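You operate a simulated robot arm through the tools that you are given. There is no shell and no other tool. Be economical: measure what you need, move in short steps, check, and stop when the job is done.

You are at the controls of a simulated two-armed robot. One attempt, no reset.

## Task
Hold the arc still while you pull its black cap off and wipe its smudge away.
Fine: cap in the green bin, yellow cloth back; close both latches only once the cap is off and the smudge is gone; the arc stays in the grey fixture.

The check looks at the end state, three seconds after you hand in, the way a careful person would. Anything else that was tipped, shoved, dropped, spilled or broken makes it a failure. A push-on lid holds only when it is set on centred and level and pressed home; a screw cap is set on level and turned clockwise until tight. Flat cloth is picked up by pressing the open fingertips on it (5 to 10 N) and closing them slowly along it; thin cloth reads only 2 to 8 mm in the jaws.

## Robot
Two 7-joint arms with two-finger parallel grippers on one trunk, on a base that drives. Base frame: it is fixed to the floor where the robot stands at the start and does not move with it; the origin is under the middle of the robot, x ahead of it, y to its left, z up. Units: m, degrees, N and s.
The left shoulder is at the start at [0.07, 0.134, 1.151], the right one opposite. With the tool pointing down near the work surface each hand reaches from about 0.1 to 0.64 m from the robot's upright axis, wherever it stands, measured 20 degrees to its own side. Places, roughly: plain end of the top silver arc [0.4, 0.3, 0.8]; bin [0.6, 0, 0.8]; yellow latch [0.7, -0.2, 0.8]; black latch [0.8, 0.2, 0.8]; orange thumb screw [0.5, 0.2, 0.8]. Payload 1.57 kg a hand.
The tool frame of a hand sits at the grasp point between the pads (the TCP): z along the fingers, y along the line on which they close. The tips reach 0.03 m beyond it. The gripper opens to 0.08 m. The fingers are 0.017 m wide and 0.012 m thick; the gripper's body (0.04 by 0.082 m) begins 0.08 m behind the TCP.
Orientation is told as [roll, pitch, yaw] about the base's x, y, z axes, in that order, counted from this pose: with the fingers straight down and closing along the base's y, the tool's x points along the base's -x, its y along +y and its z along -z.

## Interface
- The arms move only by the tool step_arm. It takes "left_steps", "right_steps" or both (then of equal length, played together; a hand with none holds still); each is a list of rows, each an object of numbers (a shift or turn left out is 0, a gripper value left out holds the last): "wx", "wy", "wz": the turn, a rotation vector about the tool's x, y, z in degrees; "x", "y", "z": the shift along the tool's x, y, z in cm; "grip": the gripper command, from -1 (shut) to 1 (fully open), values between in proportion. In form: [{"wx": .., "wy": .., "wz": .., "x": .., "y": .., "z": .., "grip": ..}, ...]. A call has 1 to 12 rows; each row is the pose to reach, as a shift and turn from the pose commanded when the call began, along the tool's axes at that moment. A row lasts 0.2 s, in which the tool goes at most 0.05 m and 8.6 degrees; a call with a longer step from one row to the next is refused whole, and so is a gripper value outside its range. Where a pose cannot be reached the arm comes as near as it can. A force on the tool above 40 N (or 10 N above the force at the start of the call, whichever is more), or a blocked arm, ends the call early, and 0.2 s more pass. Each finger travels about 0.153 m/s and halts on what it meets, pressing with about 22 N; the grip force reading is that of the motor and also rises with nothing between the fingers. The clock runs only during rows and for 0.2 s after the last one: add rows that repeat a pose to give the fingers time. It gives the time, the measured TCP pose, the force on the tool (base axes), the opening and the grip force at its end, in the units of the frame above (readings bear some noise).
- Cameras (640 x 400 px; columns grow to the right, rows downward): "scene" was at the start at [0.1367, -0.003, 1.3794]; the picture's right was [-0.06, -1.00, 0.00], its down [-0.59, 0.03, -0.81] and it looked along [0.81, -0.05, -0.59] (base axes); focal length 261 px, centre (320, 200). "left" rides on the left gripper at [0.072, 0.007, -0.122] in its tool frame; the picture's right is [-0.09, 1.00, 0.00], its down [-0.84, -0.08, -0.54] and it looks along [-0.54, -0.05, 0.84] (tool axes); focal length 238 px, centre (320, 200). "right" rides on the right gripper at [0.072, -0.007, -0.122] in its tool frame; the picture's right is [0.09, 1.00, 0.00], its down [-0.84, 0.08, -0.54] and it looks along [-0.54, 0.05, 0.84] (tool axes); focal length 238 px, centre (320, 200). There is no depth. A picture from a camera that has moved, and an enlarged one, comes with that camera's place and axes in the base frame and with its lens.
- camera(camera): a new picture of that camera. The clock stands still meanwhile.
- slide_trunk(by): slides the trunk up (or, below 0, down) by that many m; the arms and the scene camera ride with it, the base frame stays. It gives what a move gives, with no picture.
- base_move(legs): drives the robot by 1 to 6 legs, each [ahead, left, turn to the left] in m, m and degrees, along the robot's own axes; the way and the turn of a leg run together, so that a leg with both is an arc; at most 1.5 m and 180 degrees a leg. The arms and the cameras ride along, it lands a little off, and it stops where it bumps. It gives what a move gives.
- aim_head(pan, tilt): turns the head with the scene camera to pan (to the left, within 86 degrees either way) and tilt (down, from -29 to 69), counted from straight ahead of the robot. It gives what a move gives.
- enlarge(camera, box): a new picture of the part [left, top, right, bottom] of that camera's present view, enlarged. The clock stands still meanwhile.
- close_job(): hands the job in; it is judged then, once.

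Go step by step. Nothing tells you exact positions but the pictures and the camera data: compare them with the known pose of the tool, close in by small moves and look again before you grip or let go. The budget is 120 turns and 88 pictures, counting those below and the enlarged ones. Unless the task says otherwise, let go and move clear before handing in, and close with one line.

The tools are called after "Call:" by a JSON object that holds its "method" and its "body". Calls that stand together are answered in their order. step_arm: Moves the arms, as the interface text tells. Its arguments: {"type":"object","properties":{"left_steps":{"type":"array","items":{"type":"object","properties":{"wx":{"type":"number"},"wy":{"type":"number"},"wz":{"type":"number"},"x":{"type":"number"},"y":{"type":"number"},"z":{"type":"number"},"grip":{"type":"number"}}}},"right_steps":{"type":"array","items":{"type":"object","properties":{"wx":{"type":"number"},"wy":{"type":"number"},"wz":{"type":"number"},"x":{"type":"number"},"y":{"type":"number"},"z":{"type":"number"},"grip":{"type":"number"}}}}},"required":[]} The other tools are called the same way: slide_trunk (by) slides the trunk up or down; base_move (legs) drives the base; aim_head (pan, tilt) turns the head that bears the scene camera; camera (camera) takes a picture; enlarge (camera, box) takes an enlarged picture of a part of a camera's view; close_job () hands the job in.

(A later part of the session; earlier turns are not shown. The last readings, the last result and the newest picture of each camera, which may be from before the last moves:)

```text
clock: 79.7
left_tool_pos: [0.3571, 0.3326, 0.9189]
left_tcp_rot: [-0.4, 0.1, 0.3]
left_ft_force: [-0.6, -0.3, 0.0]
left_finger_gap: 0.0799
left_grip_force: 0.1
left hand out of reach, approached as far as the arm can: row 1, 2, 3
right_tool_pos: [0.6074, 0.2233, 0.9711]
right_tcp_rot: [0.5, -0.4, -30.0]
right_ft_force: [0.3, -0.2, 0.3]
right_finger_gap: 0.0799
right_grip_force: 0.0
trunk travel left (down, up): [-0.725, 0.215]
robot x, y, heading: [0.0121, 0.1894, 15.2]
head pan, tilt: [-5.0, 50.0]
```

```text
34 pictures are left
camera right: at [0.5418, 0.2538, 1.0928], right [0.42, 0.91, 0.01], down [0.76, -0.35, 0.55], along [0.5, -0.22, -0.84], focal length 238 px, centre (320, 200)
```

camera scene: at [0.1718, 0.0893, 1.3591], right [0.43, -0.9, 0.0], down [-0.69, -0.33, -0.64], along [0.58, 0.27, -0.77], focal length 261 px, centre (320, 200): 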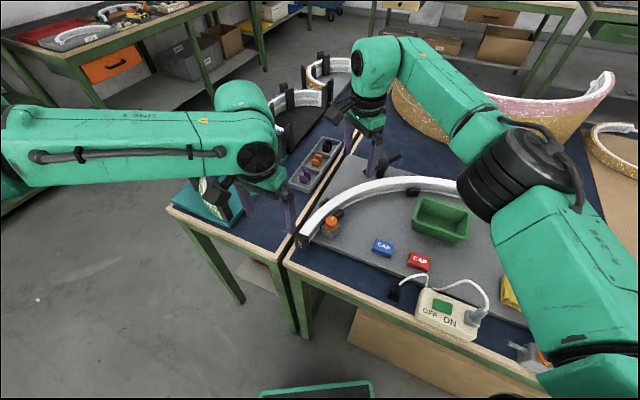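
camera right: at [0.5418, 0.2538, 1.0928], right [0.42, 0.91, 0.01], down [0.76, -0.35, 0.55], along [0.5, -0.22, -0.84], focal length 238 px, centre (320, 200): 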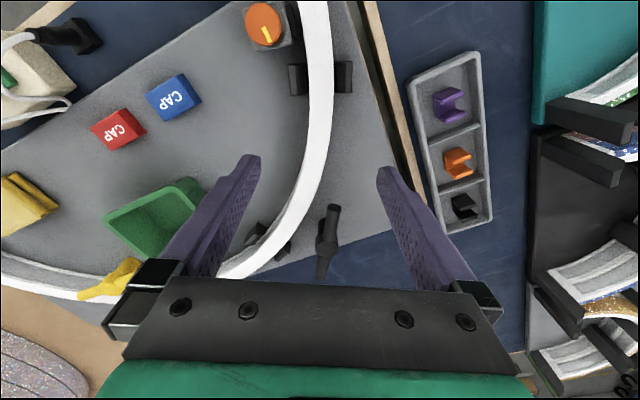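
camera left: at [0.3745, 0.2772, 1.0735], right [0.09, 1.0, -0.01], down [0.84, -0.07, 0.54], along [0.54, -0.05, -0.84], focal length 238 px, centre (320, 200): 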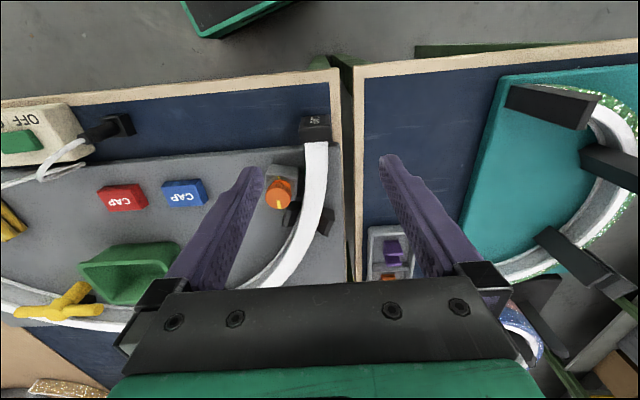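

The limit shows up when the hand's yaw lags its bearing at short radius, so my path, not the target, caused this. I go out first, then across to the cap.

Call:
{"method": "step_arm", "body": {"left_steps": [{"x": -2, "z": -1}, {"x": -4, "z": -2}, {"x": -7, "z": -2}, {"x": -9, "y": -2, "z": -2}, {"x": -9, "y": -4, "z": -2}, {"x": -8.8, "y": -6.6, "z": -2}, {"x": -8.8, "y": -6.6, "z": -2}]}}

Call:
{"method": "step_arm", "body": {"left_steps": [{"x": 1.5}, {"x": 3}, {"x": 4.5}]}}

```text
clock: 81.3
left_tool_pos: [0.3866, 0.3396, 0.9594]
left_tcp_rot: [-0.3, 0.1, 0.2]
left_ft_force: [0.8, 0.6, -0.4]
left_finger_gap: 0.0801
left_grip_force: 0.1
left hand out of reach, approached as far as the arm can: row 1, 2, 3, 4, 5, 6, 7
right_tool_pos: [0.6084, 0.2222, 0.9705]
right_tcp_rot: [0.4, -0.4, -30.0]
right_ft_force: [0.6, 0.4, 0.8]
right_finger_gap: 0.0799
right_grip_force: 0.1
trunk travel left (down, up): [-0.725, 0.215]
robot x, y, heading: [0.0125, 0.1869, 14.9]
head pan, tilt: [-5.0, 50.0]
```

```text
clock: 82.1
left_tool_pos: [0.3412, 0.3409, 0.9623]
left_tcp_rot: [-0.3, 0.0, 0.2]
left_ft_force: [-0.4, -0.4, 0.2]
left_finger_gap: 0.08
left_grip_force: 0.1
right_tool_pos: [0.6073, 0.223, 0.9719]
right_tcp_rot: [0.6, -0.4, -30.0]
right_ft_force: [-0.8, -0.8, -0.8]
right_finger_gap: 0.0799
right_grip_force: 0.1
trunk travel left (down, up): [-0.725, 0.215]
robot x, y, heading: [0.0152, 0.1899, 15.2]
head pan, tilt: [-5.0, 50.0]
```

The limit tightens as the hand gets lower relative to the shoulder, so lowering the trunk should help. I raise the hands, go back to the earlier base spot and slide the trunk down 12 cm.

Call:
{"method": "step_arm", "body": {"left_steps": [{"z": -3}, {"z": -6}, {"z": -9}, {"z": -12}], "right_steps": [{"z": -3}, {"z": -6}, {"z": -9}, {"z": -12}]}}

Call:
{"method": "base_move", "body": {"legs": [[0.0, -0.13, 0], [0.022, 0, 0]]}}

Call:
{"method": "slide_trunk", "body": {"by": -0.12}}

```text
clock: 83.1
left_tool_pos: [0.3418, 0.3421, 1.0806]
left_tcp_rot: [-0.5, 0.0, 0.2]
left_ft_force: [0.7, 0.0, 0.5]
left_finger_gap: 0.08
left_grip_force: 0.1
right_tool_pos: [0.6047, 0.2235, 1.0932]
right_tcp_rot: [0.5, -0.6, -30.0]
right_ft_force: [0.4, -0.2, 0.5]
right_finger_gap: 0.0802
right_grip_force: 0.2
trunk travel left (down, up): [-0.725, 0.215]
robot x, y, heading: [0.0125, 0.1821, 15.1]
head pan, tilt: [-5.0, 50.0]
```

```text
clock: 84.8
left_tool_pos: [0.3926, 0.2235, 1.0828]
left_tcp_rot: [-0.3, -0.1, 0.1]
left_ft_force: [-0.3, -0.5, 0.5]
left_finger_gap: 0.0801
left_grip_force: 0.1
right_tool_pos: [0.6574, 0.1027, 1.0949]
right_tcp_rot: [0.7, -0.6, -30.1]
right_ft_force: [-0.1, 0.4, 0.2]
right_finger_gap: 0.0799
right_grip_force: 0.1
trunk travel left (down, up): [-0.725, 0.215]
robot x, y, heading: [0.0669, 0.0712, 15.1]
head pan, tilt: [-5.0, 50.0]
```

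```text
clock: 86.3
left_tool_pos: [0.397, 0.2237, 0.9609]
left_tcp_rot: [-0.3, 0.2, 0.1]
left_ft_force: [0.1, 0.1, 0.5]
left_finger_gap: 0.0802
left_grip_force: 0.0
right_tool_pos: [0.6609, 0.1036, 0.9716]
right_tcp_rot: [0.6, -0.3, -30.0]
right_ft_force: [1.0, -0.6, 0.6]
right_finger_gap: 0.0801
right_grip_force: 0.0
trunk travel left (down, up): [-0.605, 0.335]
robot x, y, heading: [0.0641, 0.0712, 15.4]
head pan, tilt: [-5.0, 50.0]
```

Call:
{"method": "step_arm", "body": {"left_steps": [{"y": 1.5, "z": 1}, {"y": 3, "z": 3}, {"y": 4.2, "z": 5}, {"y": 4.2, "z": 6}, {"y": 4.2, "z": 6}, {"y": 4.2, "z": 6}], "right_steps": [{"x": 2, "y": 1.5}, {"x": 4, "y": 3}, {"x": 6, "y": 4.5}, {"x": 8, "y": 6}, {"x": 10.5, "y": 7.6}, {"x": 10.5, "y": 7.6}]}}

Call:
{"method": "step_arm", "body": {"left_steps": [{"x": -1.5}, {"x": -3}, {"x": -4.3}, {"x": -4.3}]}}

Call:
{"method": "camera", "body": {"camera": "right"}}

Call:
{"method": "enlarge", "body": {"camera": "left", "box": [220, 60, 420, 220]}}

```text
clock: 87.7
left_tool_pos: [0.3973, 0.2645, 0.9014]
left_tcp_rot: [-0.4, 0.2, 0.0]
left_ft_force: [1.0, -0.1, 0.3]
left_finger_gap: 0.0799
left_grip_force: 0.0
right_tool_pos: [0.5964, 0.2137, 0.9658]
right_tcp_rot: [0.4, -0.3, -30.0]
right_ft_force: [-0.1, 0.3, -0.1]
right_finger_gap: 0.0802
right_grip_force: 0.0
right hand out of reach, approached as far as the arm can: row 3, 4, 5, 6
trunk travel left (down, up): [-0.605, 0.335]
robot x, y, heading: [0.0663, 0.0678, 15.3]
head pan, tilt: [-5.0, 50.0]
```

```text
clock: 88.7
left_tool_pos: [0.4387, 0.264, 0.9019]
left_tcp_rot: [-0.3, 0.1, 0.1]
left_ft_force: [0.0, -0.8, -0.2]
left_finger_gap: 0.0801
left_grip_force: 0.0
right_tool_pos: [0.597, 0.2133, 0.966]
right_tcp_rot: [0.6, -0.4, -29.9]
right_ft_force: [-0.2, -0.5, 0.8]
right_finger_gap: 0.0798
right_grip_force: 0.1
trunk travel left (down, up): [-0.605, 0.335]
robot x, y, heading: [0.0637, 0.0704, 15.2]
head pan, tilt: [-5.0, 50.0]
```

```text
33 pictures are left
camera right: at [0.5309, 0.2447, 1.0881], right [0.42, 0.91, 0.01], down [0.76, -0.35, 0.55], along [0.5, -0.22, -0.84], focal length 238 px, centre (320, 200)
```

right: 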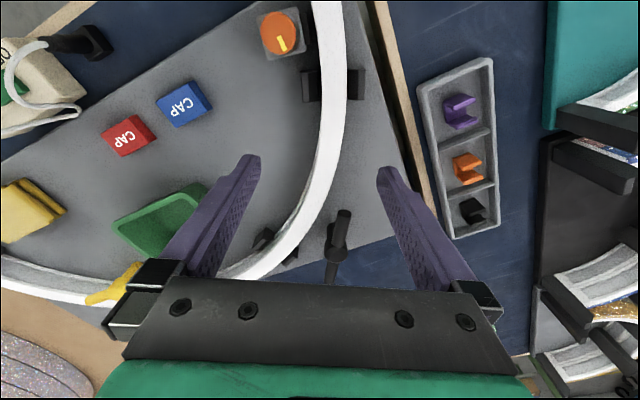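

```text
2.50 times, centred on (320, 140) of left
camera zoom: at [0.3682, 0.2724, 1.0232], right [0.09, 1.0, -0.01], down [0.84, -0.07, 0.54], along [0.54, -0.05, -0.84], focal length 596 px, centre (320, 350)
```

zoom: 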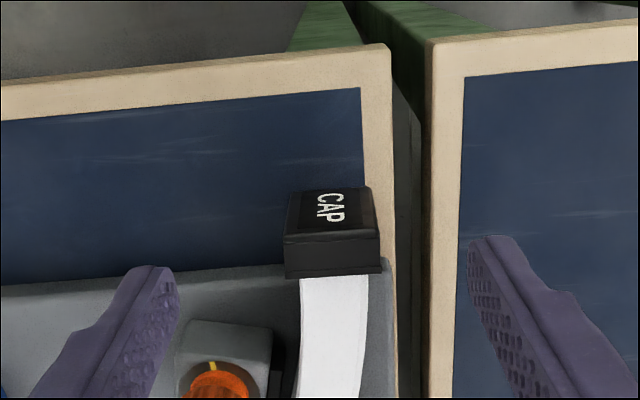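

The left now has its pulling room. The right is about 1.3 cm short of the centreline, so I nudge the base that way and re-trim the left.

Call:
{"method": "base_move", "body": {"legs": [[0.0096, 0.009, 0]]}}

Call:
{"method": "step_arm", "body": {"right_steps": [{"z": 1}, {"z": 3}, {"z": 5}]}}

Call:
{"method": "camera", "body": {"camera": "right"}}

Call:
{"method": "enlarge", "body": {"camera": "left", "box": [220, 60, 420, 220]}}

```text
clock: 89.5
left_tool_pos: [0.4462, 0.2748, 0.9017]
left_tcp_rot: [-0.4, 0.0, 0.1]
left_ft_force: [0.6, 0.2, 0.3]
left_finger_gap: 0.0803
left_grip_force: 0.1
right_tool_pos: [0.6036, 0.223, 0.9664]
right_tcp_rot: [0.6, -0.4, -30.0]
right_ft_force: [0.2, -0.5, 0.1]
right_finger_gap: 0.0798
right_grip_force: 0.1
trunk travel left (down, up): [-0.605, 0.335]
robot x, y, heading: [0.0745, 0.0807, 15.5]
head pan, tilt: [-5.0, 50.0]
```

```text
clock: 90.2
left_tool_pos: [0.4478, 0.2766, 0.9014]
left_tcp_rot: [-0.3, 0.2, 0.2]
left_ft_force: [-1.2, 0.8, 0.3]
left_finger_gap: 0.08
left_grip_force: 0.1
right_tool_pos: [0.6045, 0.2256, 0.9168]
right_tcp_rot: [0.5, -0.4, -30.0]
right_ft_force: [-0.3, -0.2, -1.1]
right_finger_gap: 0.0799
right_grip_force: 0.2
trunk travel left (down, up): [-0.605, 0.335]
robot x, y, heading: [0.0784, 0.0787, 14.9]
head pan, tilt: [-5.0, 50.0]
```

```text
31 pictures are left
camera right: at [0.5387, 0.2563, 1.0374], right [0.42, 0.91, 0.01], down [0.76, -0.35, 0.55], along [0.5, -0.22, -0.84], focal length 238 px, centre (320, 200)
```

right: 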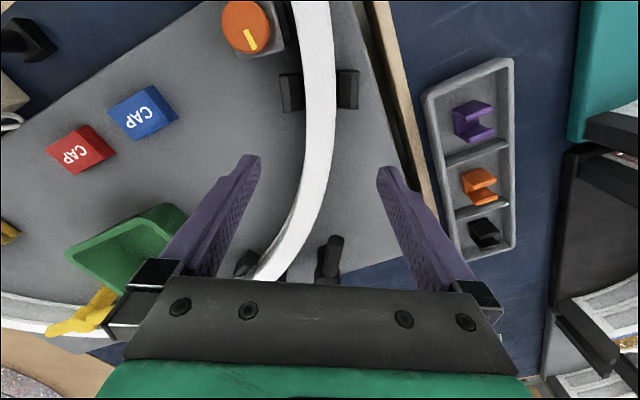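

```text
2.50 times, centred on (320, 140) of left
camera zoom: at [0.3755, 0.2836, 1.023], right [0.09, 1.0, -0.01], down [0.84, -0.07, 0.54], along [0.54, -0.05, -0.84], focal length 596 px, centre (320, 350)
```

zoom: 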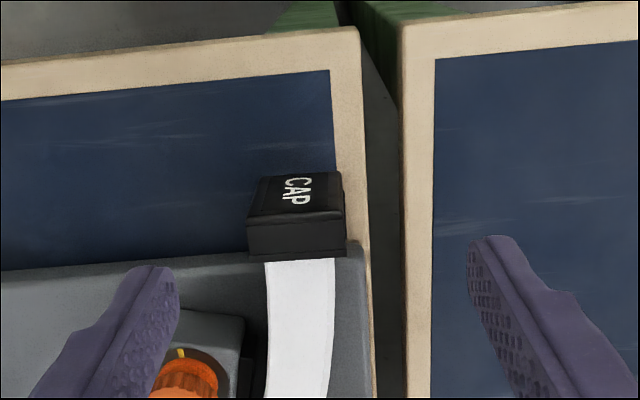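

The right hand is centred on the arc. The cap's centre is now at y≈0.2687. Both hands lower into place and the right closes on the arc.

Call:
{"method": "step_arm", "body": {"right_steps": [{"z": 2}, {"z": 4}, {"z": 5.5}, {"z": 6.5}, {"grip": 0.6, "z": 6.5}, {"grip": 0.2, "z": 6.5}, {"grip": 0, "z": 6.5}, {"grip": -0.2, "z": 6.5}, {"grip": -0.3, "z": 6.5}, {"grip": -0.5, "z": 6.5}, {"grip": -1, "z": 6.5}, {"grip": -1, "z": 6.5}], "left_steps": [{"x": 0.43, "y": -0.8, "grip": 0.5}, {"x": 0.43, "y": -0.8, "z": 1}, {"x": 0.43, "y": -0.8, "z": 2}, {"x": 0.43, "y": -0.8, "z": 3}, {"x": 0.43, "y": -0.8, "z": 4}, {"x": 0.43, "y": -0.8, "z": 5}, {"x": 0.43, "y": -0.8, "z": 5.5}, {"x": 0.43, "y": -0.8, "z": 6}, {"x": 0.43, "y": -0.8, "z": 6.15}, {"x": 0.43, "y": -0.8, "z": 6.15}, {"x": 0.43, "y": -0.8, "z": 6.15}, {"x": 0.43, "y": -0.8, "z": 6.15}]}}

Call:
{"method": "enlarge", "body": {"camera": "left", "box": [220, 80, 420, 240]}}

```text
clock: 92.8
left_tool_pos: [0.4417, 0.2671, 0.84]
left_tcp_rot: [-0.3, 0.1, 0.1]
left_ft_force: [-1.0, -0.2, -0.2]
left_finger_gap: 0.0599
left_grip_force: 0.0
right_tool_pos: [0.6055, 0.2251, 0.8511]
right_tcp_rot: [0.5, -0.4, -30.0]
right_ft_force: [0.2, -0.6, 0.3]
right_finger_gap: 0.0255
right_grip_force: 22.2
trunk travel left (down, up): [-0.605, 0.335]
robot x, y, heading: [0.0746, 0.079, 15.3]
head pan, tilt: [-5.0, 50.0]
```

```text
2.50 times, centred on (320, 160) of left
camera zoom: at [0.3711, 0.2752, 0.9619], right [0.09, 1.0, -0.01], down [0.84, -0.07, 0.54], along [0.54, -0.05, -0.84], focal length 596 px, centre (320, 300)
```

zoom: 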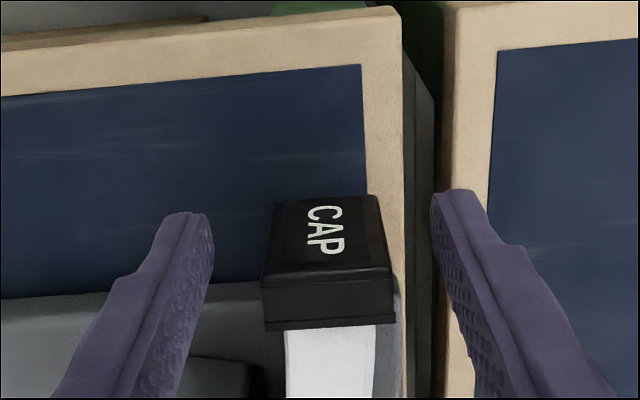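

Everything is centred and within reach. I close the left hand on the cap.

Call:
{"method": "step_arm", "body": {"left_steps": [{"grip": 0.2}, {"grip": 0}, {"grip": -0.1}, {"grip": -0.2}, {"grip": -0.3}, {"grip": -0.6}, {"grip": -1}, {"grip": -1}]}}

```text
clock: 94.7
left_tool_pos: [0.443, 0.2674, 0.8396]
left_tcp_rot: [-0.3, 0.2, 0.1]
left_ft_force: [-1.7, 5.3, 1.4]
left_finger_gap: 0.0312
left_grip_force: 21.9
right_tool_pos: [0.6045, 0.2248, 0.8508]
right_tcp_rot: [0.5, -0.5, -30.0]
right_ft_force: [1.2, -4.9, 0.6]
right_finger_gap: 0.0256
right_grip_force: 22.1
trunk travel left (down, up): [-0.605, 0.335]
robot x, y, heading: [0.0709, 0.081, 15.3]
head pan, tilt: [-5.0, 50.0]
```

The cap is gripped with only a small side load. I pull it slowly along -x.

Call:
{"method": "step_arm", "body": {"left_steps": [{"x": 0.15}, {"x": 0.3}, {"x": 0.45}, {"x": 0.6}, {"x": 0.8}]}}

Call:
{"method": "enlarge", "body": {"camera": "left", "box": [220, 80, 420, 240]}}

```text
clock: 95.8
left_tool_pos: [0.435, 0.2683, 0.8386]
left_tcp_rot: [-0.3, 0.2, 0.1]
left_ft_force: [0.5, -0.2, -0.4]
left_finger_gap: 0.0311
left_grip_force: 21.6
right_tool_pos: [0.604, 0.2266, 0.8508]
right_tcp_rot: [0.6, -0.4, -29.9]
right_ft_force: [-0.4, 0.7, 0.1]
right_finger_gap: 0.0257
right_grip_force: 22.6
trunk travel left (down, up): [-0.605, 0.335]
robot x, y, heading: [0.0727, 0.082, 15.3]
head pan, tilt: [-5.0, 50.0]
```

```text
2.50 times, centred on (320, 160) of left
camera zoom: at [0.3628, 0.2757, 0.9613], right [0.09, 1.0, -0.01], down [0.84, -0.07, 0.54], along [0.54, -0.05, -0.84], focal length 596 px, centre (320, 300)
```

zoom: 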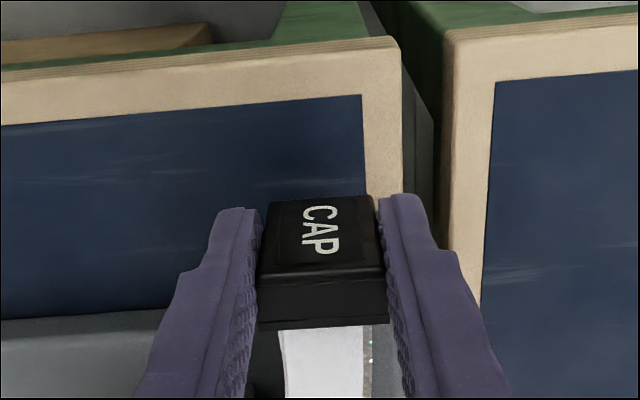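

The load has dropped, so the cap is sliding free. I keep pulling.

Call:
{"method": "step_arm", "body": {"left_steps": [{"x": 0.5}, {"x": 1}, {"x": 1.5}, {"x": 2}, {"x": 2.6}]}}

Call:
{"method": "camera", "body": {"camera": "left"}}

```text
clock: 97.0
left_tool_pos: [0.4081, 0.2671, 0.8386]
left_tcp_rot: [-0.4, 0.1, 0.1]
left_ft_force: [-0.2, 0.1, 0.3]
left_finger_gap: 0.0313
left_grip_force: 21.5
right_tool_pos: [0.606, 0.2253, 0.852]
right_tcp_rot: [0.5, -0.3, -30.0]
right_ft_force: [-0.3, 1.4, -0.3]
right_finger_gap: 0.0258
right_grip_force: 21.9
trunk travel left (down, up): [-0.605, 0.335]
robot x, y, heading: [0.0727, 0.0796, 15.2]
head pan, tilt: [-5.0, 50.0]
```

```text
27 pictures are left
camera left: at [0.3365, 0.2751, 0.9617], right [0.09, 1.0, -0.01], down [0.84, -0.07, 0.54], along [0.54, -0.05, -0.84], focal length 238 px, centre (320, 200)
```

left: 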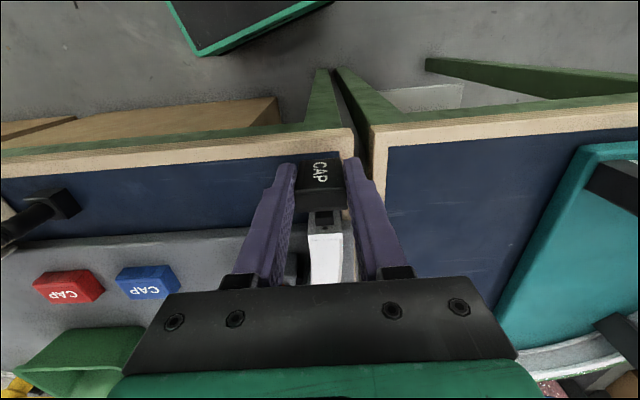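

The cap is off and the arc hasn't moved. I lift the cap, then the right hand releases the arc and rises.

Call:
{"method": "step_arm", "body": {"left_steps": [{"x": 0.5, "z": -2}, {"x": 0.5, "z": -5}, {"x": 0.5, "z": -9}, {"x": 0.5, "z": -13}, {"x": 0.5, "z": -15}, {"x": 0.5, "z": -15}, {"x": 0.5, "z": -15}, {"x": 0.5, "z": -15}, {"x": 0.5, "z": -15}, {"x": 0.5, "z": -15}], "right_steps": [{}, {}, {"grip": -0.3}, {"grip": 0.3}, {"grip": 1}, {"grip": 1}, {"z": -3}, {"z": -7}, {"z": -11}, {"z": -14}]}}

Call:
{"method": "base_move", "body": {"legs": [[-0.03, 0, 0], [0, 0, -35], [0.07, -0.055, 0]]}}

Call:
{"method": "aim_head", "body": {"pan": 10, "tilt": 50}}

Call:
{"method": "camera", "body": {"camera": "scene"}}

```text
clock: 99.2
left_tool_pos: [0.402, 0.2677, 0.9899]
left_tcp_rot: [-0.3, 0.1, 0.1]
left_ft_force: [-0.2, -1.0, -0.2]
left_finger_gap: 0.0313
left_grip_force: 22.1
right_tool_pos: [0.5983, 0.2225, 0.9898]
right_tcp_rot: [0.7, -0.4, -30.1]
right_ft_force: [-0.2, -0.3, 0.6]
right_finger_gap: 0.08
right_grip_force: 0.0
right hand out of reach, approached as far as the arm can: row 10
trunk travel left (down, up): [-0.605, 0.335]
robot x, y, heading: [0.0745, 0.0811, 15.3]
head pan, tilt: [-5.0, 50.0]
```

```text
clock: 102.5
left_tool_pos: [0.4692, -0.0404, 0.9898]
left_tcp_rot: [-0.3, 0.1, -35.0]
left_ft_force: [0.2, 0.5, -0.1]
left_finger_gap: 0.031
left_grip_force: 22.7
right_tool_pos: [0.601, -0.1908, 0.9894]
right_tcp_rot: [0.6, -0.4, -65.3]
right_ft_force: [-0.2, 0.3, 0.2]
right_finger_gap: 0.0801
right_grip_force: 0.1
trunk travel left (down, up): [-0.605, 0.335]
robot x, y, heading: [0.0883, -0.0, -19.8]
head pan, tilt: [-5.0, 50.0]
```

```text
clock: 103.2
left_tool_pos: [0.4689, -0.0397, 0.9909]
left_tcp_rot: [-0.3, 0.2, -35.1]
left_ft_force: [0.4, 0.3, 0.3]
left_finger_gap: 0.031
left_grip_force: 21.8
right_tool_pos: [0.6013, -0.1912, 0.9892]
right_tcp_rot: [0.5, -0.5, -65.1]
right_ft_force: [0.2, -0.9, -0.6]
right_finger_gap: 0.0799
right_grip_force: 0.1
trunk travel left (down, up): [-0.605, 0.335]
robot x, y, heading: [0.0888, -0.0014, -20.2]
head pan, tilt: [10.0, 50.0]
```

```text
26 pictures are left
camera scene: at [0.2126, -0.0322, 1.2391], right [-0.18, -0.98, 0.0], down [-0.75, 0.13, -0.64], along [0.63, -0.11, -0.77], focal length 261 px, centre (320, 200)
```

scene: 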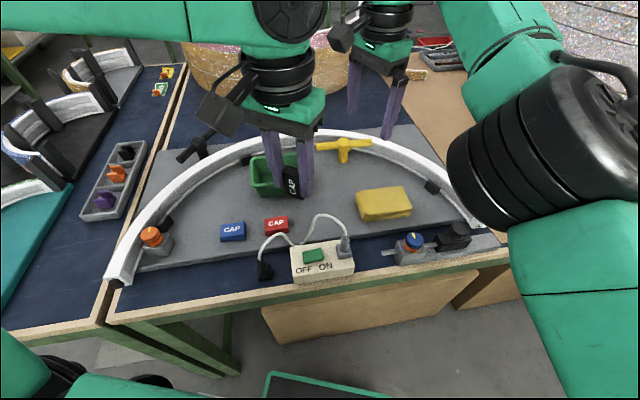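

I clear the right hand back a little and carry the cap over the green bin.

Call:
{"method": "step_arm", "body": {"right_steps": [{"x": -1.5, "y": -2, "z": -1}, {"x": -3, "y": -4, "z": -1}, {"x": -4.7, "y": -6.6, "z": -1}, {"x": -4.7, "y": -6.6, "z": -1}, {"x": -4.7, "y": -6.6, "z": -1}, {"x": -4.7, "y": -6.6, "z": -1}, {"x": -4.7, "y": -6.6, "z": -1}], "left_steps": [{}, {"x": -2, "y": 1.5}, {"x": -4.5, "y": 3.4}, {"x": -7, "y": 5.2}, {"x": -9.5, "y": 7}, {"x": -12, "y": 8.9}, {"x": -13.5, "y": 10.1}]}}

Call:
{"method": "camera", "body": {"camera": "left"}}

Call:
{"method": "camera", "body": {"camera": "scene"}}

```text
clock: 104.8
left_tool_pos: [0.6356, -0.0302, 0.986]
left_tcp_rot: [-0.4, 0.0, -35.1]
left_ft_force: [0.5, -0.5, 0.0]
left_finger_gap: 0.0312
left_grip_force: 21.9
left hand out of reach, approached as far as the arm can: row 7
right_tool_pos: [0.5616, -0.2611, 0.9982]
right_tcp_rot: [0.5, -0.4, -65.2]
right_ft_force: [-0.6, -0.4, 0.5]
right_finger_gap: 0.08
right_grip_force: 0.0
trunk travel left (down, up): [-0.605, 0.335]
robot x, y, heading: [0.0918, -0.0025, -19.8]
head pan, tilt: [10.0, 50.0]
```

```text
25 pictures are left
camera left: at [0.5804, 0.0174, 1.1082], right [0.65, 0.76, -0.01], down [0.64, -0.54, 0.54], along [0.41, -0.36, -0.84], focal length 238 px, centre (320, 200)
```

left: 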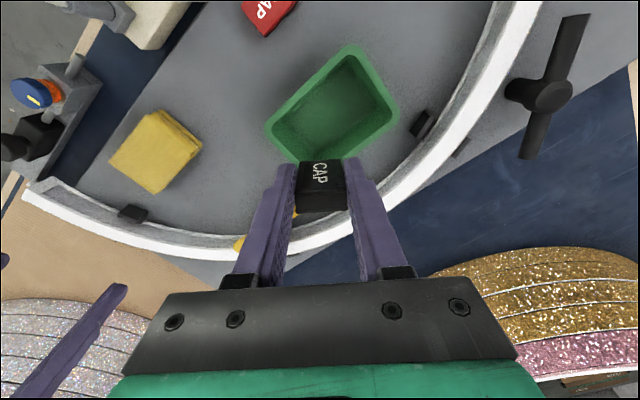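

```text
24 pictures are left
camera scene: at [0.213, -0.0315, 1.2391], right [-0.17, -0.98, 0.0], down [-0.75, 0.13, -0.64], along [0.63, -0.11, -0.77], focal length 261 px, centre (320, 200)
```

scene: 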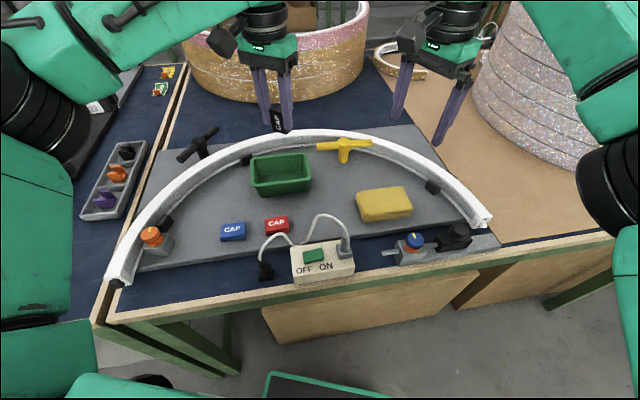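

The bin's centre is at about (0.628, -0.013), its long side along y. I turn the hand to yaw 0, centre it and lower the cap into the bin.

Call:
{"method": "step_arm", "body": {"left_steps": [{"x": 0.5, "y": 0.3, "wz": -7}, {"x": 1, "y": 0.6, "wz": -14}, {"x": 1.6, "y": 0.9, "wz": -21}, {"x": 1.6, "y": 0.9, "wz": -28}, {"x": 1.6, "y": 0.9, "wz": -35}, {"x": 1.6, "y": 0.9, "z": 3, "wz": -35}, {"x": 1.6, "y": 0.9, "z": 5, "wz": -35}]}}

Call:
{"method": "camera", "body": {"camera": "left"}}

Call:
{"method": "enlarge", "body": {"camera": "scene", "box": [200, 80, 360, 220]}}

```text
clock: 106.4
left_tool_pos: [0.6258, -0.0145, 0.9369]
left_tcp_rot: [-0.3, 0.3, 0.0]
left_ft_force: [-0.8, -0.6, 0.0]
left_finger_gap: 0.0311
left_grip_force: 22.0
right_tool_pos: [0.5607, -0.262, 0.9991]
right_tcp_rot: [0.6, -0.3, -65.2]
right_ft_force: [0.8, -0.7, -0.4]
right_finger_gap: 0.0801
right_grip_force: 0.0
trunk travel left (down, up): [-0.605, 0.335]
robot x, y, heading: [0.0892, -0.0058, -20.1]
head pan, tilt: [10.0, 50.0]
```

```text
23 pictures are left
camera left: at [0.5549, -0.007, 1.0596], right [0.09, 1.0, 0.0], down [0.84, -0.08, 0.54], along [0.54, -0.05, -0.84], focal length 238 px, centre (320, 200)
```

left: 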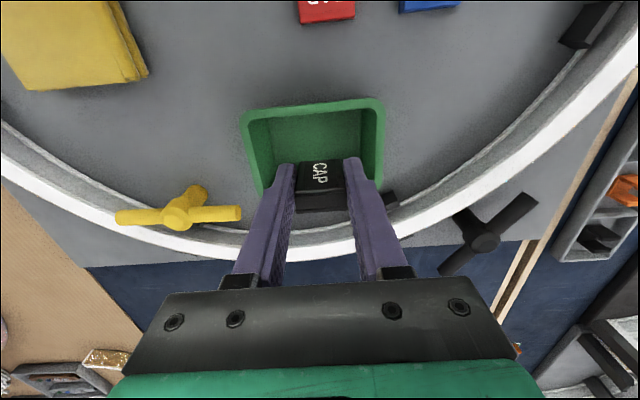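

```text
2.86 times, centred on (280, 150) of scene
camera zoom: at [0.2128, -0.0322, 1.2391], right [-0.17, -0.98, 0.0], down [-0.75, 0.13, -0.64], along [0.63, -0.11, -0.77], focal length 745 px, centre (434, 343)
```

zoom: 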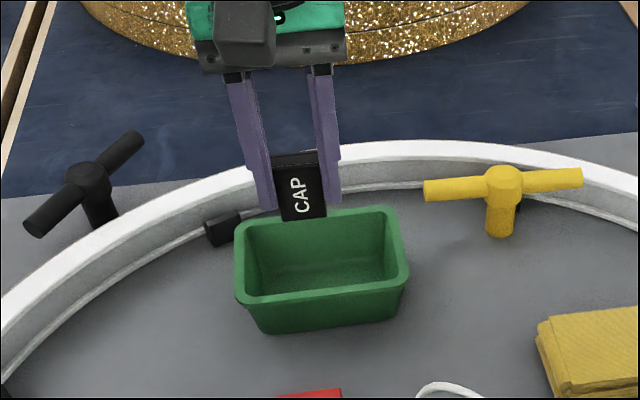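

The bin rim spans x 0.595–0.68 and y -0.075–0.042. I shift 9 mm ahead, lower and release inside.

Call:
{"method": "step_arm", "body": {"left_steps": [{"x": -0.9, "y": -0.3}, {"x": -0.9, "y": -0.3, "z": 2}, {"x": -0.9, "y": -0.3, "z": 4}, {"x": -0.9, "y": -0.3, "z": 5.5}, {"x": -0.9, "y": -0.3, "z": 6.5}]}}

Call:
{"method": "enlarge", "body": {"camera": "scene", "box": [200, 80, 360, 220]}}

```text
clock: 107.6
left_tool_pos: [0.6341, -0.018, 0.8724]
left_tcp_rot: [-0.1, 0.2, -0.2]
left_ft_force: [-0.2, -0.4, 0.1]
left_finger_gap: 0.0311
left_grip_force: 21.7
right_tool_pos: [0.5612, -0.2618, 0.9984]
right_tcp_rot: [0.6, -0.4, -65.2]
right_ft_force: [-0.6, -0.4, -0.4]
right_finger_gap: 0.0798
right_grip_force: 0.2
trunk travel left (down, up): [-0.605, 0.335]
robot x, y, heading: [0.091, -0.0035, -20.1]
head pan, tilt: [10.0, 50.0]
```

```text
2.86 times, centred on (280, 150) of scene
camera zoom: at [0.2127, -0.0321, 1.2391], right [-0.17, -0.98, 0.0], down [-0.75, 0.13, -0.64], along [0.63, -0.11, -0.77], focal length 745 px, centre (434, 343)
```

zoom: 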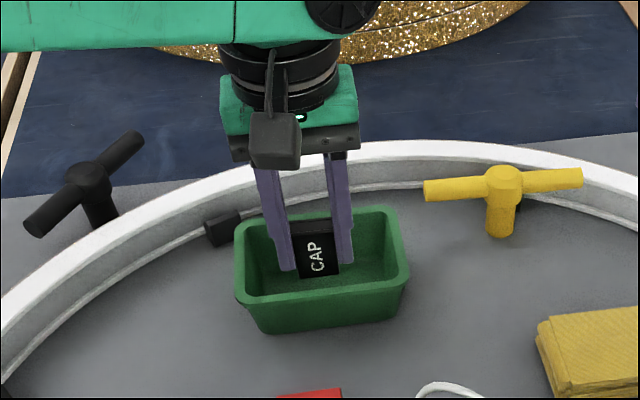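

Call:
{"method": "step_arm", "body": {"left_steps": [{"z": 0.7}, {"z": 1.4}, {"z": 1.8}, {"z": 1.8, "grip": 0}, {"z": 1.8, "grip": 0.15}, {"z": 1.8, "grip": 0.15}, {"z": 0, "grip": 0.15}, {"z": -3, "grip": 0.15}, {"z": -6, "grip": 0.15}, {"z": -10, "grip": 0.15}]}}

Call:
{"method": "enlarge", "body": {"camera": "left", "box": [60, 60, 580, 300]}}

```text
clock: 109.8
left_tool_pos: [0.6345, -0.0179, 0.9732]
left_tcp_rot: [-0.2, 0.3, -0.1]
left_ft_force: [-0.5, 0.9, 0.0]
left_finger_gap: 0.0458
left_grip_force: 0.0
right_tool_pos: [0.56, -0.2618, 0.9988]
right_tcp_rot: [0.5, -0.4, -65.2]
right_ft_force: [-0.1, 0.2, -0.9]
right_finger_gap: 0.08
right_grip_force: 0.0
trunk travel left (down, up): [-0.605, 0.335]
robot x, y, heading: [0.0912, -0.0036, -20.1]
head pan, tilt: [10.0, 50.0]
```

```text
1.23 times, centred on (320, 180) of left
camera zoom: at [0.5632, -0.0106, 1.0954], right [0.09, 1.0, 0.0], down [0.84, -0.08, 0.54], along [0.54, -0.05, -0.84], focal length 293 px, centre (320, 225)
```

zoom: 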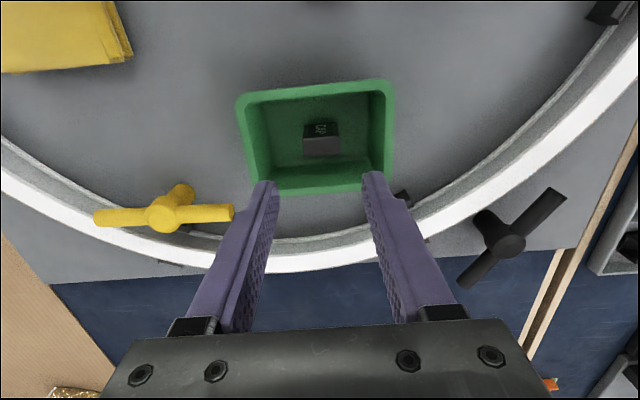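

The cap is in the bin. Now the latches: each bar lies along the arc and must be swung across it. I raise the trunk back up and return to the forward position facing straight.

Call:
{"method": "slide_trunk", "body": {"by": 0.12}}

Call:
{"method": "base_move", "body": {"legs": [[0, 0, 20], [0, -0.06, 0], [0.11, 0, 0]]}}

Call:
{"method": "aim_head", "body": {"pan": 0, "tilt": 50}}

Call:
{"method": "camera", "body": {"camera": "right"}}

```text
clock: 111.3
left_tool_pos: [0.6347, -0.0178, 1.0937]
left_tcp_rot: [-0.3, 0.3, 0.0]
left_ft_force: [0.2, -0.5, 0.1]
left_finger_gap: 0.0457
left_grip_force: 0.0
right_tool_pos: [0.5614, -0.2607, 1.1182]
right_tcp_rot: [0.6, -0.3, -65.1]
right_ft_force: [0.1, -0.3, 0.0]
right_finger_gap: 0.0798
right_grip_force: 0.0
trunk travel left (down, up): [-0.725, 0.215]
robot x, y, heading: [0.0935, -0.0035, -20.3]
head pan, tilt: [10.0, 50.0]
```

```text
clock: 114.2
left_tool_pos: [0.7137, 0.1065, 1.0939]
left_tcp_rot: [-0.2, 0.3, 19.9]
left_ft_force: [-0.4, 0.2, -0.1]
left_finger_gap: 0.046
left_grip_force: 0.2
right_tool_pos: [0.7279, -0.1459, 1.1202]
right_tcp_rot: [0.7, -0.4, -45.2]
right_ft_force: [0.8, -0.6, -0.2]
right_finger_gap: 0.08
right_grip_force: 0.1
trunk travel left (down, up): [-0.725, 0.215]
robot x, y, heading: [0.1988, -0.063, -0.1]
head pan, tilt: [10.0, 50.0]
```

```text
clock: 114.9
left_tool_pos: [0.7159, 0.1089, 1.0922]
left_tcp_rot: [-0.1, 0.3, 19.9]
left_ft_force: [-0.6, -0.1, -0.1]
left_finger_gap: 0.046
left_grip_force: 0.0
right_tool_pos: [0.7304, -0.1457, 1.1183]
right_tcp_rot: [0.5, -0.4, -45.2]
right_ft_force: [-0.1, -0.2, -0.1]
right_finger_gap: 0.0802
right_grip_force: 0.1
trunk travel left (down, up): [-0.725, 0.215]
robot x, y, heading: [0.2013, -0.0619, -0.1]
head pan, tilt: [0.0, 50.0]
```

```text
19 pictures are left
camera right: at [0.6743, -0.0975, 1.2403], right [0.64, 0.77, 0.01], down [0.64, -0.54, 0.55], along [0.43, -0.35, -0.84], focal length 238 px, centre (320, 200)
```

right: 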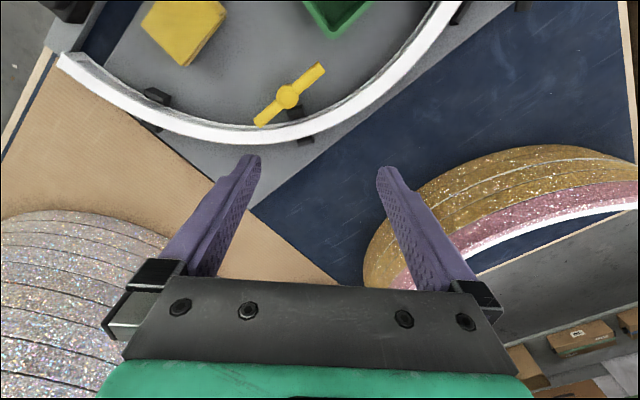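

The yellow hub is at (0.697, -0.176), its bar along y with half-length about 6 cm. I bring the right hand over the bar's -y half, fingers across it and slightly open.

Call:
{"method": "step_arm", "body": {"right_steps": [{"x": -0.3, "y": -0.9, "z": 2, "wz": 5.6, "grip": -0.3}, {"x": -0.7, "y": -1.9, "z": 4, "wz": 11.2}, {"x": -1, "y": -2.8, "z": 6, "wz": 16.9}, {"x": -1.4, "y": -3.8, "z": 8, "wz": 22.5}, {"x": -1.8, "y": -4.7, "z": 10, "wz": 28.1}, {"x": -2.1, "y": -5.6, "z": 12, "wz": 33.7}, {"x": -2.5, "y": -6.6, "z": 14, "wz": 39.4}, {"x": -2.8, "y": -7.5, "z": 17, "wz": 45}, {"x": -2.8, "y": -7.5, "z": 20, "wz": 45}]}}

Call:
{"method": "enlarge", "body": {"camera": "right", "box": [180, 60, 460, 270]}}

Call:
{"method": "enlarge", "body": {"camera": "scene", "box": [280, 80, 440, 220]}}

```text
clock: 116.9
left_tool_pos: [0.7164, 0.1086, 1.0922]
left_tcp_rot: [-0.2, 0.3, 19.9]
left_ft_force: [-0.2, -0.5, 0.4]
left_finger_gap: 0.0462
left_grip_force: 0.2
right_tool_pos: [0.6987, -0.2179, 0.9192]
right_tcp_rot: [0.7, 0.1, -90.4]
right_ft_force: [-0.4, 0.1, 0.7]
right_finger_gap: 0.0277
right_grip_force: 0.1
trunk travel left (down, up): [-0.725, 0.215]
robot x, y, heading: [0.2004, -0.0686, -0.2]
head pan, tilt: [0.0, 50.0]
```

```text
1.90 times, centred on (320, 165) of right
camera zoom: at [0.6916, -0.1445, 1.0411], right [1.0, 0.09, 0.01], down [0.07, -0.84, 0.54], along [0.06, -0.54, -0.84], focal length 454 px, centre (320, 267)
```

zoom: 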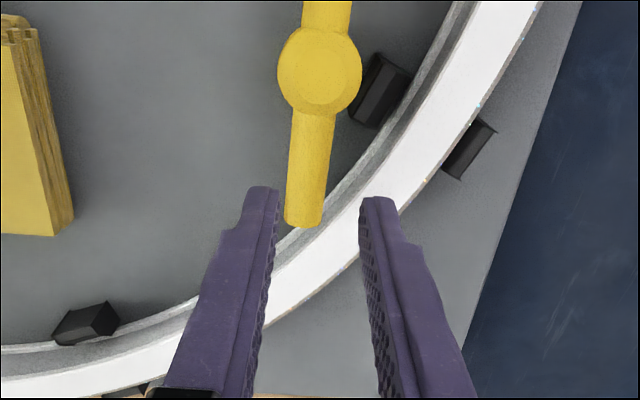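

```text
2.86 times, centred on (360, 150) of scene
camera zoom: at [0.3262, -0.062, 1.3591], right [0.0, -1.0, 0.0], down [-0.77, 0.0, -0.64], along [0.64, 0.0, -0.77], focal length 745 px, centre (206, 343)
```

zoom: 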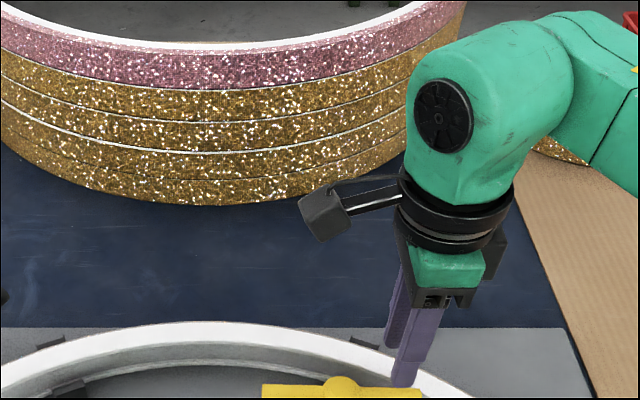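

The bar is at x≈0.695. I trim by 3 mm and lower so the tips straddle it just above arc height.

Call:
{"method": "step_arm", "body": {"right_steps": [{"y": -0.3, "z": 1}, {"y": -0.3, "z": 2.2}, {"y": -0.3, "z": 3.2}, {"y": -0.3, "z": 4}]}}

Call:
{"method": "enlarge", "body": {"camera": "right", "box": [180, 60, 460, 270]}}

```text
clock: 117.9
left_tool_pos: [0.7174, 0.1081, 1.0927]
left_tcp_rot: [-0.2, 0.3, 19.8]
left_ft_force: [0.4, -0.3, -0.8]
left_finger_gap: 0.046
left_grip_force: 0.2
right_tool_pos: [0.6956, -0.2163, 0.8783]
right_tcp_rot: [0.8, 0.0, -90.2]
right_ft_force: [-0.3, -0.3, 0.1]
right_finger_gap: 0.028
right_grip_force: 0.1
trunk travel left (down, up): [-0.725, 0.215]
robot x, y, heading: [0.1982, -0.0691, -0.1]
head pan, tilt: [0.0, 50.0]
```

```text
1.90 times, centred on (320, 165) of right
camera zoom: at [0.6887, -0.1442, 1.0006], right [1.0, 0.09, 0.01], down [0.07, -0.84, 0.54], along [0.06, -0.54, -0.84], focal length 454 px, centre (320, 267)
```

zoom: 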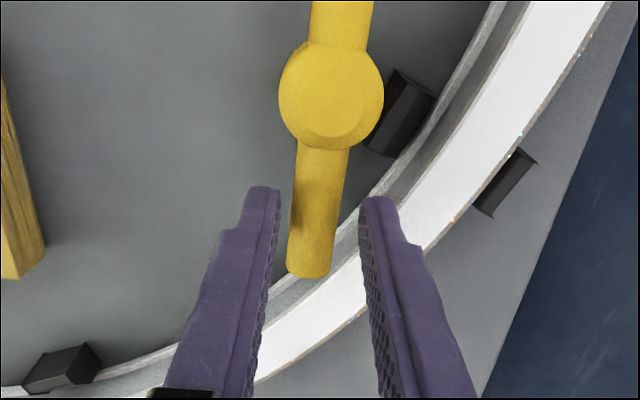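

The bar is between the fingers. I swing it counter-clockwise about the hub, starting with 24°, and check the resistance.

Call:
{"method": "step_arm", "body": {"right_steps": [{"x": 0.04, "y": 0.56, "wz": -8}, {"x": 0.16, "y": 1.12, "wz": -16}, {"x": 0.35, "y": 1.65, "wz": -24}, {"x": 0.35, "y": 1.65, "wz": -24}]}}

Call:
{"method": "enlarge", "body": {"camera": "right", "box": [180, 60, 460, 270]}}

```text
clock: 118.9
left_tool_pos: [0.7165, 0.1086, 1.0933]
left_tcp_rot: [-0.2, 0.3, 19.9]
left_ft_force: [-0.1, -0.1, 0.1]
left_finger_gap: 0.0463
left_grip_force: 0.1
right_tool_pos: [0.7129, -0.2143, 0.8778]
right_tcp_rot: [0.8, -0.2, -66.1]
right_ft_force: [0.5, 0.3, 0.2]
right_finger_gap: 0.0278
right_grip_force: 0.1
trunk travel left (down, up): [-0.725, 0.215]
robot x, y, heading: [0.201, -0.0657, 0.3]
head pan, tilt: [0.0, 50.0]
```

```text
1.90 times, centred on (320, 165) of right
camera zoom: at [0.6766, -0.1501, 1.0004], right [0.87, 0.49, 0.01], down [0.4, -0.73, 0.55], along [0.27, -0.47, -0.84], focal length 454 px, centre (320, 267)
```

zoom: 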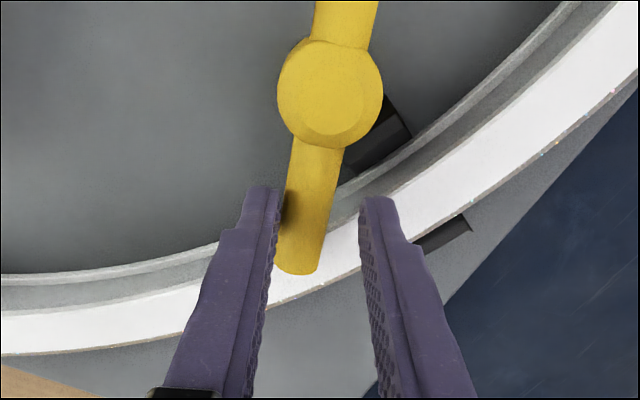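

The latch turns freely. I continue the swing another 48°.

Call:
{"method": "step_arm", "body": {"right_steps": [{"x": 0.04, "y": 0.56, "wz": -8}, {"x": 0.16, "y": 1.12, "wz": -16}, {"x": 0.35, "y": 1.65, "wz": -24}, {"x": 0.615, "y": 2.15, "wz": -32}, {"x": 0.95, "y": 2.6, "wz": -40}, {"x": 1.34, "y": 3.01, "wz": -48}, {"x": 1.34, "y": 3.01, "wz": -48}]}}

Call:
{"method": "enlarge", "body": {"camera": "right", "box": [180, 60, 460, 270]}}

```text
clock: 120.5
left_tool_pos: [0.7157, 0.1087, 1.0933]
left_tcp_rot: [-0.2, 0.3, 20.0]
left_ft_force: [0.0, 0.7, -0.3]
left_finger_gap: 0.046
left_grip_force: 0.0
right_tool_pos: [0.7342, -0.1905, 0.8787]
right_tcp_rot: [0.4, -0.6, -18.1]
right_ft_force: [-0.5, -1.3, -0.4]
right_finger_gap: 0.0288
right_grip_force: 0.1
trunk travel left (down, up): [-0.725, 0.215]
robot x, y, heading: [0.1987, -0.0627, -0.2]
head pan, tilt: [0.0, 50.0]
```

```text
1.90 times, centred on (320, 165) of right
camera zoom: at [0.6633, -0.1722, 1.0002], right [0.22, 0.98, 0.0], down [0.81, -0.19, 0.55], along [0.54, -0.12, -0.83], focal length 454 px, centre (320, 267)
```

zoom: 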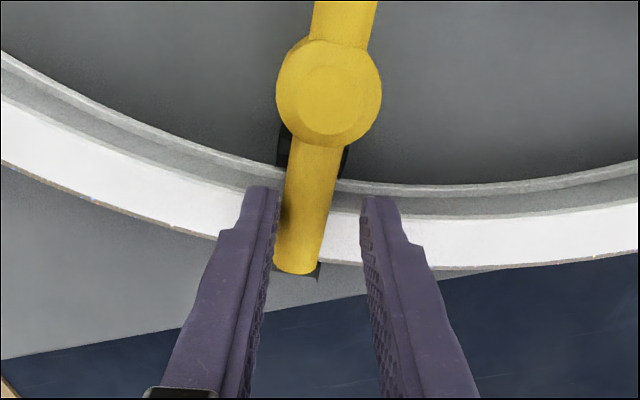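

The bar now lies across the arc. I check for a stop by pushing on gently in small steps.

Call:
{"method": "step_arm", "body": {"right_steps": [{"x": 0.04, "y": 0.56, "wz": -8}, {"x": 0.09, "y": 0.84, "wz": -12}]}}

Call:
{"method": "step_arm", "body": {"right_steps": [{"x": 0.01, "y": 0.28, "wz": -4}, {"x": 0.04, "y": 0.56, "wz": -8}]}}

Call:
{"method": "enlarge", "body": {"camera": "right", "box": [180, 60, 460, 270]}}

```text
clock: 121.1
left_tool_pos: [0.7125, 0.1057, 1.0937]
left_tcp_rot: [-0.1, 0.2, 19.8]
left_ft_force: [0.4, 0.9, 0.7]
left_finger_gap: 0.0461
left_grip_force: 0.1
right_tool_pos: [0.7323, -0.1854, 0.8792]
right_tcp_rot: [0.0, -0.6, -6.3]
right_ft_force: [-13.3, -11.8, -2.8]
right_finger_gap: 0.0399
right_grip_force: 6.5
trunk travel left (down, up): [-0.725, 0.215]
robot x, y, heading: [0.2, -0.0642, -0.1]
head pan, tilt: [0.0, 50.0]
```

```text
clock: 121.7
left_tool_pos: [0.7125, 0.1026, 1.0959]
left_tcp_rot: [0.0, 0.1, 19.8]
left_ft_force: [-0.7, 0.6, -0.4]
left_finger_gap: 0.0461
left_grip_force: 0.1
right_tool_pos: [0.7311, -0.183, 0.8791]
right_tcp_rot: [0.0, -0.5, 1.6]
right_ft_force: [-23.5, -21.9, -5.9]
right_finger_gap: 0.0476
right_grip_force: 10.6
trunk travel left (down, up): [-0.725, 0.215]
robot x, y, heading: [0.1996, -0.0655, -0.0]
head pan, tilt: [0.0, 50.0]
```

```text
1.90 times, centred on (320, 165) of right
camera zoom: at [0.6593, -0.1899, 1.0008], right [-0.12, 0.99, 0.0], down [0.83, 0.1, 0.55], along [0.54, 0.07, -0.84], focal length 454 px, centre (320, 267)
```

zoom: 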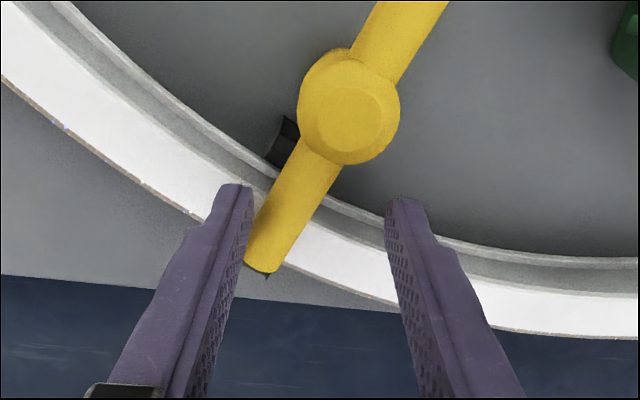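

It hits a firm stop with the bar straight across the arc, so the yellow latch is closed. I back off and rise.

Call:
{"method": "step_arm", "body": {"right_steps": [{"x": 0.04, "y": -0.56, "wz": 8}, {"x": 0.16, "y": -1.12, "wz": 16}, {"x": 0.16, "y": -1.12, "wz": 16, "z": -1.5}, {"x": 0.16, "y": -1.12, "wz": 16, "z": -4}, {"x": 0.16, "y": -1.12, "wz": 16, "z": -8}, {"x": 0.16, "y": -1.12, "wz": 16, "z": -11}]}}

Call:
{"method": "enlarge", "body": {"camera": "left", "box": [60, 20, 580, 290]}}

```text
clock: 123.1
left_tool_pos: [0.7154, 0.1093, 1.0925]
left_tcp_rot: [-0.3, 0.3, 20.0]
left_ft_force: [-0.5, -0.7, -0.2]
left_finger_gap: 0.046
left_grip_force: 0.0
right_tool_pos: [0.7335, -0.1857, 0.9897]
right_tcp_rot: [0.3, -0.7, -14.1]
right_ft_force: [-0.7, -0.6, -0.3]
right_finger_gap: 0.0276
right_grip_force: 0.0
trunk travel left (down, up): [-0.725, 0.215]
robot x, y, heading: [0.2021, -0.0653, 0.0]
head pan, tilt: [0.0, 50.0]
```

```text
1.23 times, centred on (320, 155) of left
camera zoom: at [0.6462, 0.0919, 1.2151], right [-0.25, 0.97, 0.0], down [0.81, 0.22, 0.54], along [0.52, 0.13, -0.84], focal length 293 px, centre (320, 255)
```

zoom: 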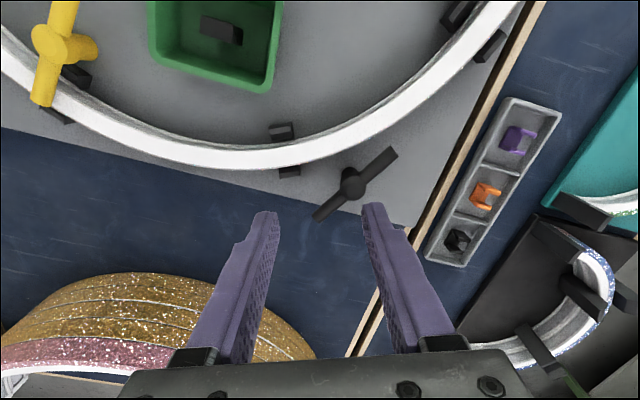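

The yellow bar stays across the arc. The black hub is at (0.752, 0.160) with its bar at 147°. The left hand goes over the bar's near half with its fingers across it.

Call:
{"method": "step_arm", "body": {"left_steps": [{"x": -0.3, "y": 0.8, "wz": 6.6, "z": 1, "grip": -0.3}, {"x": -0.6, "y": 1.7, "wz": 13.2, "z": 3}, {"x": -1, "y": 2.6, "wz": 19.8, "z": 5}, {"x": -1.3, "y": 3.5, "wz": 26.5, "z": 7}, {"x": -1.6, "y": 4.3, "wz": 33, "z": 9}, {"x": -2, "y": 5.2, "wz": 39.7, "z": 11}, {"x": -2.3, "y": 6.1, "wz": 46.4, "z": 13}, {"x": -2.6, "y": 6.94, "wz": 53, "z": 15}, {"x": -2.6, "y": 6.94, "wz": 53, "z": 17}]}}

Call:
{"method": "enlarge", "body": {"camera": "left", "box": [180, 60, 460, 270]}}

```text
clock: 125.1
left_tool_pos: [0.7171, 0.1808, 0.9224]
left_tcp_rot: [-0.3, 0.0, -33.1]
left_ft_force: [0.2, -1.1, -0.5]
left_finger_gap: 0.028
left_grip_force: 0.1
right_tool_pos: [0.7347, -0.1865, 0.9886]
right_tcp_rot: [0.3, -0.6, -14.2]
right_ft_force: [-0.2, -0.1, -0.5]
right_finger_gap: 0.0279
right_grip_force: 0.0
trunk travel left (down, up): [-0.725, 0.215]
robot x, y, heading: [0.2, -0.0634, -0.0]
head pan, tilt: [0.0, 50.0]
```

```text
1.90 times, centred on (320, 165) of left
camera zoom: at [0.6607, 0.2273, 1.044], right [0.62, 0.78, -0.01], down [0.66, -0.52, 0.54], along [0.42, -0.34, -0.84], focal length 454 px, centre (320, 267)
```

zoom: 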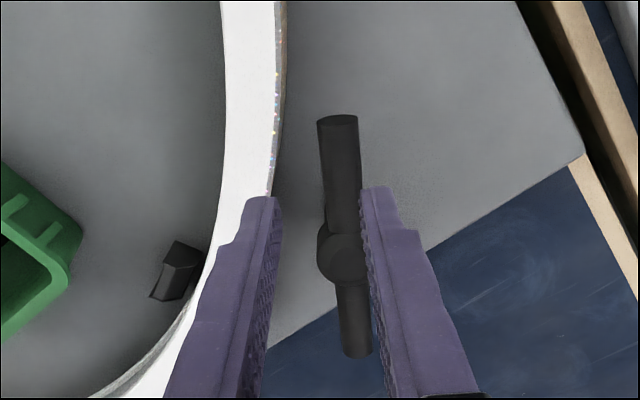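

The bar line sits 8 mm to the outer side of the hand. I correct that, lower, and check.

Call:
{"method": "step_arm", "body": {"left_steps": [{"x": 0.4, "y": 0.8}, {"x": 0.4, "y": 0.8, "z": 1.5}, {"x": 0.4, "y": 0.8, "z": 3}, {"x": 0.4, "y": 0.8, "z": 4.2}]}}

Call:
{"method": "enlarge", "body": {"camera": "left", "box": [180, 60, 460, 270]}}

```text
clock: 126.1
left_tool_pos: [0.7182, 0.1902, 0.8808]
left_tcp_rot: [-0.4, 0.0, -33.0]
left_ft_force: [-0.4, -0.8, 0.1]
left_finger_gap: 0.028
left_grip_force: 0.0
right_tool_pos: [0.7352, -0.1867, 0.9882]
right_tcp_rot: [0.3, -0.6, -14.2]
right_ft_force: [0.4, 0.7, 1.0]
right_finger_gap: 0.028
right_grip_force: 0.1
trunk travel left (down, up): [-0.725, 0.215]
robot x, y, heading: [0.1999, -0.0608, 0.2]
head pan, tilt: [0.0, 50.0]
```

```text
1.90 times, centred on (320, 165) of left
camera zoom: at [0.6611, 0.2361, 1.0021], right [0.62, 0.78, -0.01], down [0.66, -0.52, 0.54], along [0.42, -0.34, -0.84], focal length 454 px, centre (320, 267)
```

zoom: 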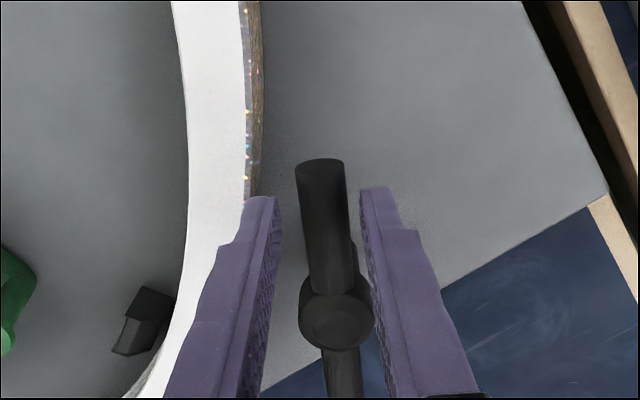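

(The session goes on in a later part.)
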